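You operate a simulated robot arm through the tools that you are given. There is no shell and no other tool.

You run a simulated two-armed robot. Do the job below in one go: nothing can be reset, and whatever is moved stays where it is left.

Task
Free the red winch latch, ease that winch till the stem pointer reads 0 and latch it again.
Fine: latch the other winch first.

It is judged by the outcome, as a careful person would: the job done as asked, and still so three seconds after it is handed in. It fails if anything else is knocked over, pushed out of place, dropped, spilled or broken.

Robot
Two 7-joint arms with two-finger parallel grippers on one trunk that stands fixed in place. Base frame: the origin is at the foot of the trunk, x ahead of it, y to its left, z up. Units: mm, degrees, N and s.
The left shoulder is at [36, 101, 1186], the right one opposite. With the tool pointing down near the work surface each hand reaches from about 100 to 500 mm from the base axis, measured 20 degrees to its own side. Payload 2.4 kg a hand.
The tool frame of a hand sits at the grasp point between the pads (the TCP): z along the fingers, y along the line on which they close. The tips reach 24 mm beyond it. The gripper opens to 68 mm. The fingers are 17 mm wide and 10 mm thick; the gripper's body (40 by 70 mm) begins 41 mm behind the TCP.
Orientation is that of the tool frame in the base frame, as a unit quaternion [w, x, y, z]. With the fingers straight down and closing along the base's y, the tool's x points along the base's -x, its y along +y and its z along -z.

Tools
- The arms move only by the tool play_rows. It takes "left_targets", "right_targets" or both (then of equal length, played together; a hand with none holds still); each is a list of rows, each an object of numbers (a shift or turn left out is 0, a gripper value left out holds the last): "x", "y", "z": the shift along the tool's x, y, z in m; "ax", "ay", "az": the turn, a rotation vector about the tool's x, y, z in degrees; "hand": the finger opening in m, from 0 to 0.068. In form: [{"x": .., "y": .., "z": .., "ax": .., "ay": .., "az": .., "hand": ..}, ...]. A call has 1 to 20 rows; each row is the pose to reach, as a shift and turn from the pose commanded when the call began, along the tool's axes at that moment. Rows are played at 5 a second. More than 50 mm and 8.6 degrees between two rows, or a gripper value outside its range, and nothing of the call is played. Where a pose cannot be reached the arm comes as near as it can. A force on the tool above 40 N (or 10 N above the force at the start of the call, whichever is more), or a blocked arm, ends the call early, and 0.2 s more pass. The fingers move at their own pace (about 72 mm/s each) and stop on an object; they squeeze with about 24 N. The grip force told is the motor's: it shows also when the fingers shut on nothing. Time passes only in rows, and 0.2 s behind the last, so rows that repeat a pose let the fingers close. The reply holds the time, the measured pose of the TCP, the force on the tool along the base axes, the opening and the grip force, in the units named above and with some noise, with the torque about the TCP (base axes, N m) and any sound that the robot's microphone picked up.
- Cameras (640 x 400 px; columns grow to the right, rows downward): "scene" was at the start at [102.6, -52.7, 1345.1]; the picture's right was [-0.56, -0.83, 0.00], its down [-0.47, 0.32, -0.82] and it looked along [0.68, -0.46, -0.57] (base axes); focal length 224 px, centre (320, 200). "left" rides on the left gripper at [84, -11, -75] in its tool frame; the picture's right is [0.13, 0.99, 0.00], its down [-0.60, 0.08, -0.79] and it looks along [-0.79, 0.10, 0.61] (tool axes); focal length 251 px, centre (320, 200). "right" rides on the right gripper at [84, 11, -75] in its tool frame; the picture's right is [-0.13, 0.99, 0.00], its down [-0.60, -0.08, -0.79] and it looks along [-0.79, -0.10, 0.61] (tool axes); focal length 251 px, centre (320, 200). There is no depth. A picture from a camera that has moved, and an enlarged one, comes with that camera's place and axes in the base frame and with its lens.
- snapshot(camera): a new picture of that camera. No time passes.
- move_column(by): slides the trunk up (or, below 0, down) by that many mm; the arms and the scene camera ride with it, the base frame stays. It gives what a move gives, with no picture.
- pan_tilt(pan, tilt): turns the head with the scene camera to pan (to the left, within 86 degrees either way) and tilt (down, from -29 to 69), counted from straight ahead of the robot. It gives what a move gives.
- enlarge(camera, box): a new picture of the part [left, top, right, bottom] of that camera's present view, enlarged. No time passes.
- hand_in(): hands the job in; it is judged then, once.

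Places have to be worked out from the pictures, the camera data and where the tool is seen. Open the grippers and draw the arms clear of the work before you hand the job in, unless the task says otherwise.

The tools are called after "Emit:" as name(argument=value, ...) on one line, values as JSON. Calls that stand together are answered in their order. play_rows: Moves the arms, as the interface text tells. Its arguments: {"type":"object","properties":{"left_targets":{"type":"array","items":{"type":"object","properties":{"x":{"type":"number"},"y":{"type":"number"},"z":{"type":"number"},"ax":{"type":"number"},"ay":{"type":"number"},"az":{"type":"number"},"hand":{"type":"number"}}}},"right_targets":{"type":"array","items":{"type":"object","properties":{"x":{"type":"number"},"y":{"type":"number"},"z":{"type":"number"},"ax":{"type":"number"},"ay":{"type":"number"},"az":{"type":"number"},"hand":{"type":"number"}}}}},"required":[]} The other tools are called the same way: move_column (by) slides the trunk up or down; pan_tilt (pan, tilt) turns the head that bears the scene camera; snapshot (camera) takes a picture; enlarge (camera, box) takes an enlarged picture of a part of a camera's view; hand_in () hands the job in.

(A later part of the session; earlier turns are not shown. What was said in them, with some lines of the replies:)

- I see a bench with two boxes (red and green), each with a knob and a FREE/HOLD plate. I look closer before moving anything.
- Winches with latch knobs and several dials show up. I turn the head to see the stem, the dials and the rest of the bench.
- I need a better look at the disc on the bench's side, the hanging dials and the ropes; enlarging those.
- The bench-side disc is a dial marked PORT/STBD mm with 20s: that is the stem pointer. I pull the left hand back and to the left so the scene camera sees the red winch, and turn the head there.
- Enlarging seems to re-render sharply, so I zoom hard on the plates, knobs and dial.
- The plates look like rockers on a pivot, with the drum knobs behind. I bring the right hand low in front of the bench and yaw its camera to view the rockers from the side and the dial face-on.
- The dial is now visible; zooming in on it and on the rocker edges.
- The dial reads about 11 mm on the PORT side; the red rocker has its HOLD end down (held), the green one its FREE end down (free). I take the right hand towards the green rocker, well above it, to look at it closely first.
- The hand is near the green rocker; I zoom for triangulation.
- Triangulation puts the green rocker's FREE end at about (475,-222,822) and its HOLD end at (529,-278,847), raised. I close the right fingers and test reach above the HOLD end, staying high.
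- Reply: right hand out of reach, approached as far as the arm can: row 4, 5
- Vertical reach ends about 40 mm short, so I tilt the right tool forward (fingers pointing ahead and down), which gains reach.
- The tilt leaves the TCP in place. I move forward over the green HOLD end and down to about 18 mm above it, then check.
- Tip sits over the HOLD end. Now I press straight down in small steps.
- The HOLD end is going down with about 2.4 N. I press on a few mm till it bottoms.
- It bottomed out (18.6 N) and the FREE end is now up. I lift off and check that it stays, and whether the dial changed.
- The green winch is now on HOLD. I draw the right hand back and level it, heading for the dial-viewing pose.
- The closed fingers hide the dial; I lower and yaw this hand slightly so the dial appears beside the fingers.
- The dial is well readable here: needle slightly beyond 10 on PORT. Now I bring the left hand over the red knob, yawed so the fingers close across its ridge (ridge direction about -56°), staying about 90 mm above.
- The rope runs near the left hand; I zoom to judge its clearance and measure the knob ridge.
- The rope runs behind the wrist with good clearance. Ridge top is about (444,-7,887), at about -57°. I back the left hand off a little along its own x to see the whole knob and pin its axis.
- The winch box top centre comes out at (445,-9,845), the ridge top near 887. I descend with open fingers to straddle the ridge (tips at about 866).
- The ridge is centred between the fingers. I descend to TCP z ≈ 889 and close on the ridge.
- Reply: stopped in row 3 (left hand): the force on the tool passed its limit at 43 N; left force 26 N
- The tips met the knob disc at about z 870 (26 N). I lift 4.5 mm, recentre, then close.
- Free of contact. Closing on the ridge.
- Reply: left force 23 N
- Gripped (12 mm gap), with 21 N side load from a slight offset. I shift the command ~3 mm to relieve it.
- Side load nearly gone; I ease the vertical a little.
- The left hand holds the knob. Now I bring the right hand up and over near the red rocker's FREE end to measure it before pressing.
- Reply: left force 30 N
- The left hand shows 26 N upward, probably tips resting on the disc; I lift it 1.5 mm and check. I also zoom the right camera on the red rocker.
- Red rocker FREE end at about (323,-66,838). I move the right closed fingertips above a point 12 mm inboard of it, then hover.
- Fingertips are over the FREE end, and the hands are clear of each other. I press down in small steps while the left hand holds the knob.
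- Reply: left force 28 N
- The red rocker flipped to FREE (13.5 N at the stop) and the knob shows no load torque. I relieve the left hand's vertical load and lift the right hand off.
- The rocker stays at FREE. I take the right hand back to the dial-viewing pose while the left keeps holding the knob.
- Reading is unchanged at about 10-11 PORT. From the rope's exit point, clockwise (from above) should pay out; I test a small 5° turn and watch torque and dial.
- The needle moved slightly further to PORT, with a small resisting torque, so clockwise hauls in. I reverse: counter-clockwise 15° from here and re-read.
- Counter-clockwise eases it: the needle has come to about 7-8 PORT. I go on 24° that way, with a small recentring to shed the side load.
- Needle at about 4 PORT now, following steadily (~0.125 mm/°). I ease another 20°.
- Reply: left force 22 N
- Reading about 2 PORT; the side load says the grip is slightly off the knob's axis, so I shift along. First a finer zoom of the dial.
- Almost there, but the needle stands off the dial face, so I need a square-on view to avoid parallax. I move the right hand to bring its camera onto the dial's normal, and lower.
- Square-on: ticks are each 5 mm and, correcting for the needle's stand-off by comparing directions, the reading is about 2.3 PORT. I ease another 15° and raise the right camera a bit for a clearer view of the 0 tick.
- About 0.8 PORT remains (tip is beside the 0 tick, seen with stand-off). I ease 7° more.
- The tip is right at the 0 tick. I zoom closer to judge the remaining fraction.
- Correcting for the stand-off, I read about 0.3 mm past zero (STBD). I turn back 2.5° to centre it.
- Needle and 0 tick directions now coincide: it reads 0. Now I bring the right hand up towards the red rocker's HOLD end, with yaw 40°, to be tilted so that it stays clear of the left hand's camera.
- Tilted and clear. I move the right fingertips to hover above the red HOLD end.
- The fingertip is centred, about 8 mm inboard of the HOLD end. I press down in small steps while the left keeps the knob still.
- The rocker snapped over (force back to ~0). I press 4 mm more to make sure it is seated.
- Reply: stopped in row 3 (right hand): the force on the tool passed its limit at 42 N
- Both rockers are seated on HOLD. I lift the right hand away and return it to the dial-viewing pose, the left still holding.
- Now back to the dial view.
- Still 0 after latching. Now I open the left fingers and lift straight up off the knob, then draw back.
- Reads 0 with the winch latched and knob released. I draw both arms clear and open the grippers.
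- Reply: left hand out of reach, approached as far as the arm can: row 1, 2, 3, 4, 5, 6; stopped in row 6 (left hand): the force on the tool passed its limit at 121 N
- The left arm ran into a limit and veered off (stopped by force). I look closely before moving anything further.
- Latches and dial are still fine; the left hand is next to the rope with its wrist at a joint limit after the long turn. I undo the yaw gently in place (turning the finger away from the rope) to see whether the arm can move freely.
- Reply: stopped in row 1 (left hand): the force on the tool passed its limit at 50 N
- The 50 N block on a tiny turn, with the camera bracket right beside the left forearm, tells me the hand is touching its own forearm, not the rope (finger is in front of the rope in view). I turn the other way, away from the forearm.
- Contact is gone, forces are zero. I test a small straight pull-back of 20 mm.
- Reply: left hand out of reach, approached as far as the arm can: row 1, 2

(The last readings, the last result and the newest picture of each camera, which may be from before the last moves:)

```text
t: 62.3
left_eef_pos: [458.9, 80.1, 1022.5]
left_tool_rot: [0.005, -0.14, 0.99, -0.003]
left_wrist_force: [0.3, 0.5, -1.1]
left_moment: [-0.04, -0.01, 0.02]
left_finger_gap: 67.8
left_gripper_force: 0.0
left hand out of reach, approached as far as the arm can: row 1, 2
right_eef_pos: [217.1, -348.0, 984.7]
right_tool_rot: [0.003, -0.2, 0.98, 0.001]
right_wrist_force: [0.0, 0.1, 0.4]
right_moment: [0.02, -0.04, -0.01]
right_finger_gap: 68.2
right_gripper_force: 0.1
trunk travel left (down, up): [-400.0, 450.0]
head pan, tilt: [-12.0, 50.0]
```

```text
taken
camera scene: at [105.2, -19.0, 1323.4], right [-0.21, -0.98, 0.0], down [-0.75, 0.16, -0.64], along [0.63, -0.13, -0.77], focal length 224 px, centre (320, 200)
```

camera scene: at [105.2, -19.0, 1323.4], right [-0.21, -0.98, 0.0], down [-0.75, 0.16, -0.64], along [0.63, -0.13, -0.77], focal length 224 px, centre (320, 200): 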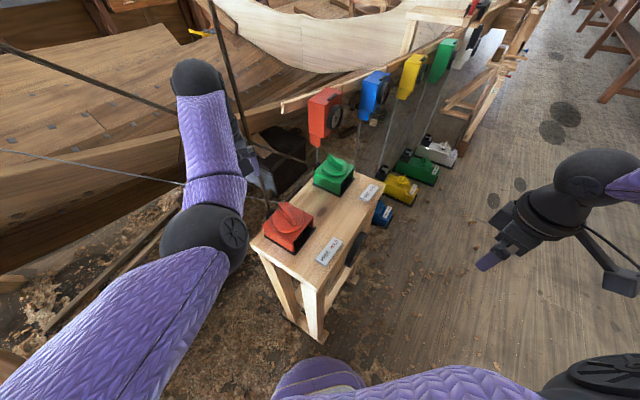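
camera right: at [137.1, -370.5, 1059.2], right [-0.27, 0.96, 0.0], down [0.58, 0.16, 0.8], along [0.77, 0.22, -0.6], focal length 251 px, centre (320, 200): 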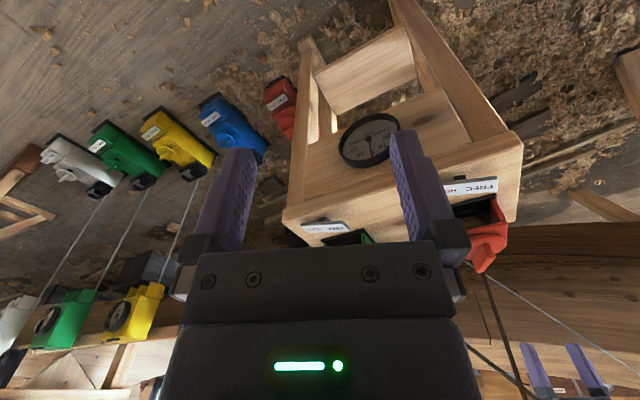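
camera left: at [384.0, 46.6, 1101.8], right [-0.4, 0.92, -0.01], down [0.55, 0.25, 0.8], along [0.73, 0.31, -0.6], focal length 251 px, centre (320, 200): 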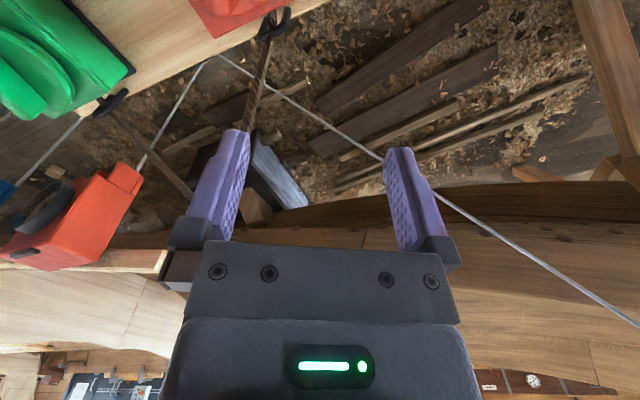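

The wrist is folded against its limit, so I tilt the fingers forward (opening the wrist) while pulling back, slowly.

Emit:
play_rows(left_targets=[{"x": 0.008, "y": 0.004, "ay": -4}, {"x": 0.016, "y": 0.008, "ay": -8}, {"x": 0.025, "y": 0.012, "ay": -13}, {"x": 0.035, "y": 0.016, "ay": -18}])

Emit:
snapshot(camera="scene")

Emit:
snapshot(camera="left")

```text
t: 63.3
left_eef_pos: [427.3, 86.1, 1015.6]
left_tool_rot: [0.161, -0.138, 0.977, 0.019]
left_wrist_force: [-0.4, 0.7, -0.1]
left_moment: [0.06, 0.0, 0.02]
left_finger_gap: 68.1
left_gripper_force: 0.1
left hand out of reach, approached as far as the arm can: row 1, 2, 3, 4
right_eef_pos: [218.4, -348.8, 984.2]
right_tool_rot: [0.003, -0.201, 0.98, 0.001]
right_wrist_force: [-0.7, 0.6, 0.0]
right_moment: [-0.02, -0.02, 0.02]
right_finger_gap: 67.9
right_gripper_force: 0.1
trunk travel left (down, up): [-400.0, 450.0]
head pan, tilt: [-12.0, 50.0]
```

```text
taken
camera scene: at [105.0, -19.0, 1323.4], right [-0.21, -0.98, 0.0], down [-0.75, 0.16, -0.64], along [0.63, -0.13, -0.77], focal length 224 px, centre (320, 200)
```

scene: 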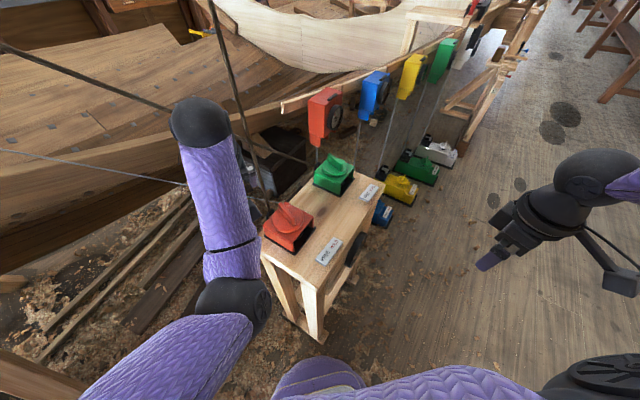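

```text
taken
camera left: at [330.5, 48.3, 1061.0], right [-0.39, 0.92, -0.05], down [0.28, 0.17, 0.94], along [0.88, 0.36, -0.33], focal length 251 px, centre (320, 200)
```

left: 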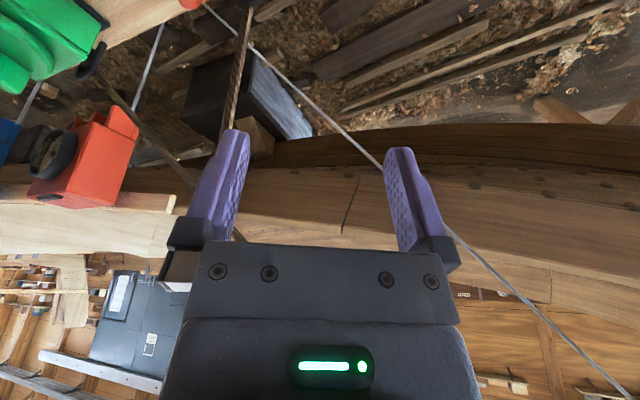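

The left hand is now clear of the rope and forearm. The ropes are well beyond it (x > 500), so raising the trunk lifts both arms straight up and clear of the bench.

Emit:
move_column(by=120)

Emit:
snapshot(camera="scene")

Emit:
snapshot(camera="left")

Emit:
snapshot(camera="right")

```text
t: 64.8
left_eef_pos: [427.7, 85.8, 1135.9]
left_tool_rot: [0.159, -0.138, 0.977, 0.019]
left_wrist_force: [-0.5, 0.1, 0.1]
left_moment: [-0.02, 0.04, 0.0]
left_finger_gap: 67.9
left_gripper_force: 0.1
right_eef_pos: [218.3, -348.7, 1104.6]
right_tool_rot: [0.004, -0.2, 0.98, 0.002]
right_wrist_force: [-0.5, 0.6, -0.4]
right_moment: [0.0, 0.02, -0.03]
right_finger_gap: 67.9
right_gripper_force: 0.2
trunk travel left (down, up): [-520.0, 330.0]
head pan, tilt: [-12.0, 50.0]
```

```text
taken
camera scene: at [92.5, -19.1, 1443.9], right [-0.21, -0.98, 0.0], down [-0.75, 0.16, -0.64], along [0.63, -0.13, -0.77], focal length 224 px, centre (320, 200)
```

scene: 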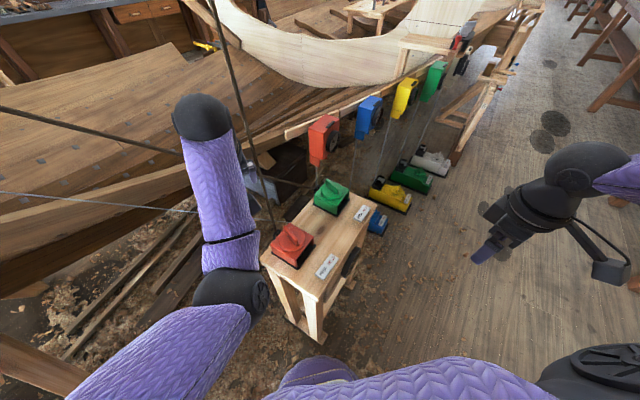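

```text
taken
camera left: at [330.6, 48.0, 1180.8], right [-0.39, 0.92, -0.05], down [0.28, 0.17, 0.94], along [0.87, 0.36, -0.33], focal length 251 px, centre (320, 200)
```

left: 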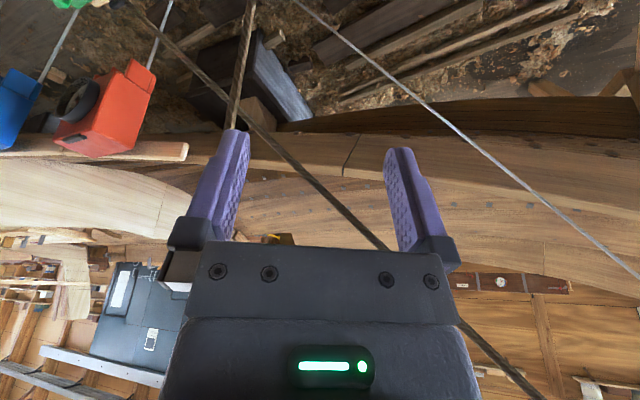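

```text
taken
camera right: at [137.0, -370.5, 1179.3], right [-0.27, 0.96, 0.0], down [0.58, 0.16, 0.8], along [0.77, 0.22, -0.6], focal length 251 px, centre (320, 200)
```

right: 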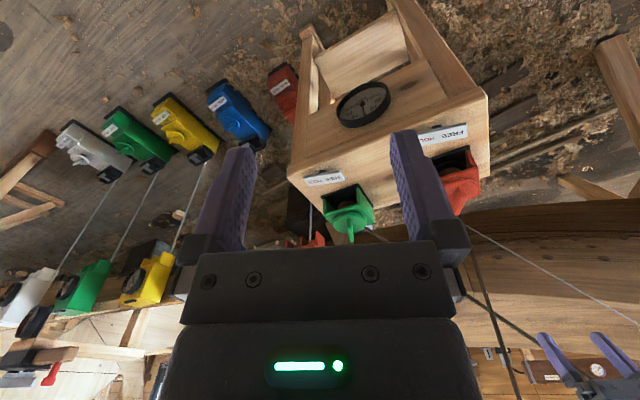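

Both arms are well clear above the bench with open grippers. Final check of rockers and dial.

Emit:
enlarge(camera="right", box=[325, 70, 405, 135])

Emit:
enlarge(camera="scene", box=[250, 160, 400, 290])

Emit:
enlarge(camera="right", box=[280, 100, 500, 240])

```text
6.15 times, centred on (365, 102) of right
camera zoom: at [137.0, -370.5, 1179.3], right [-0.27, 0.96, 0.0], down [0.58, 0.16, 0.8], along [0.77, 0.22, -0.6], focal length 1547 px, centre (43, 800)
```

zoom: 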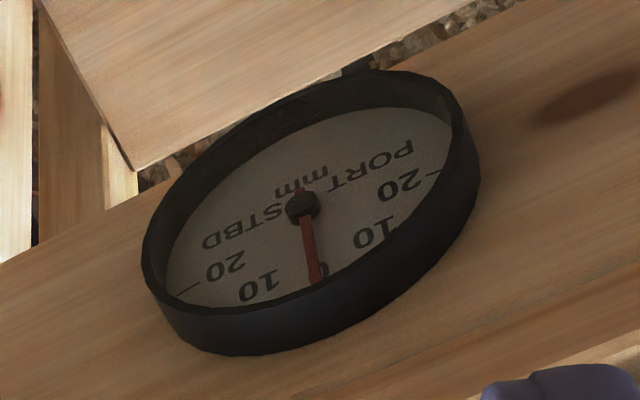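

```text
3.08 times, centred on (325, 225) of scene
camera zoom: at [92.5, -19.1, 1443.9], right [-0.21, -0.98, 0.0], down [-0.75, 0.16, -0.64], along [0.63, -0.13, -0.77], focal length 689 px, centre (305, 123)
```

zoom: 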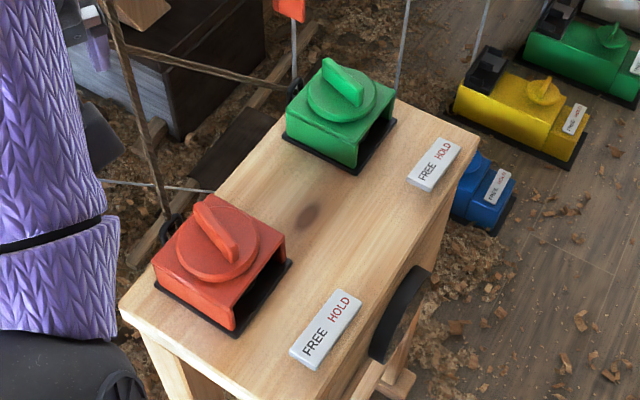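

```text
2.86 times, centred on (390, 170) of right
camera zoom: at [137.0, -370.5, 1179.3], right [-0.27, 0.96, 0.0], down [0.58, 0.16, 0.8], along [0.77, 0.22, -0.6], focal length 718 px, centre (120, 286)
```

zoom: 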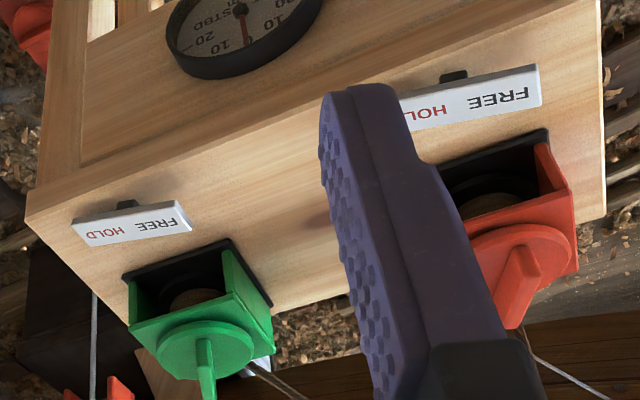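

Both rockers show HOLD, the needle still lies on 0 (within about 0.2 mm by direction), and nothing else is disturbed. Handing in.

Emit:
hand_in()

```text
The job is handed in.
```

The job is done and handed in: the green winch was latched first, and the red winch was freed, eased until the stem pointer read 0, and latched again.

- **Green winch:** its latch rocker is on HOLD.
- **Red winch:** I held the knob with the left hand while freeing the latch. I then eased it counter-clockwise by roughly 84°, after a short 5° test the wrong way that moved the pointer about 0.5 mm further to port.
- **Stem pointer:** it started a little past 10 mm port. It read 0 before latching and still read 0 after I re-latched and let go of the knob. On a last, oblique look it was within about 0.2 mm of 0.
- **Arms:** both grippers are open and both arms are above the bench, clear of the work.

While drawing back, the left arm hit a joint limit and was stopped by a 121 N force reading. A second, small turn was stopped at 50 N. I judged this to be the hand's camera bracket touching its own forearm, because the load vanished when I turned the hand the other way. The left hand was close to the red winch's rope at the time. Afterwards the latches and pointer showed no change, and I saw nothing displaced. To get the arms clear I raised the trunk 120 mm.
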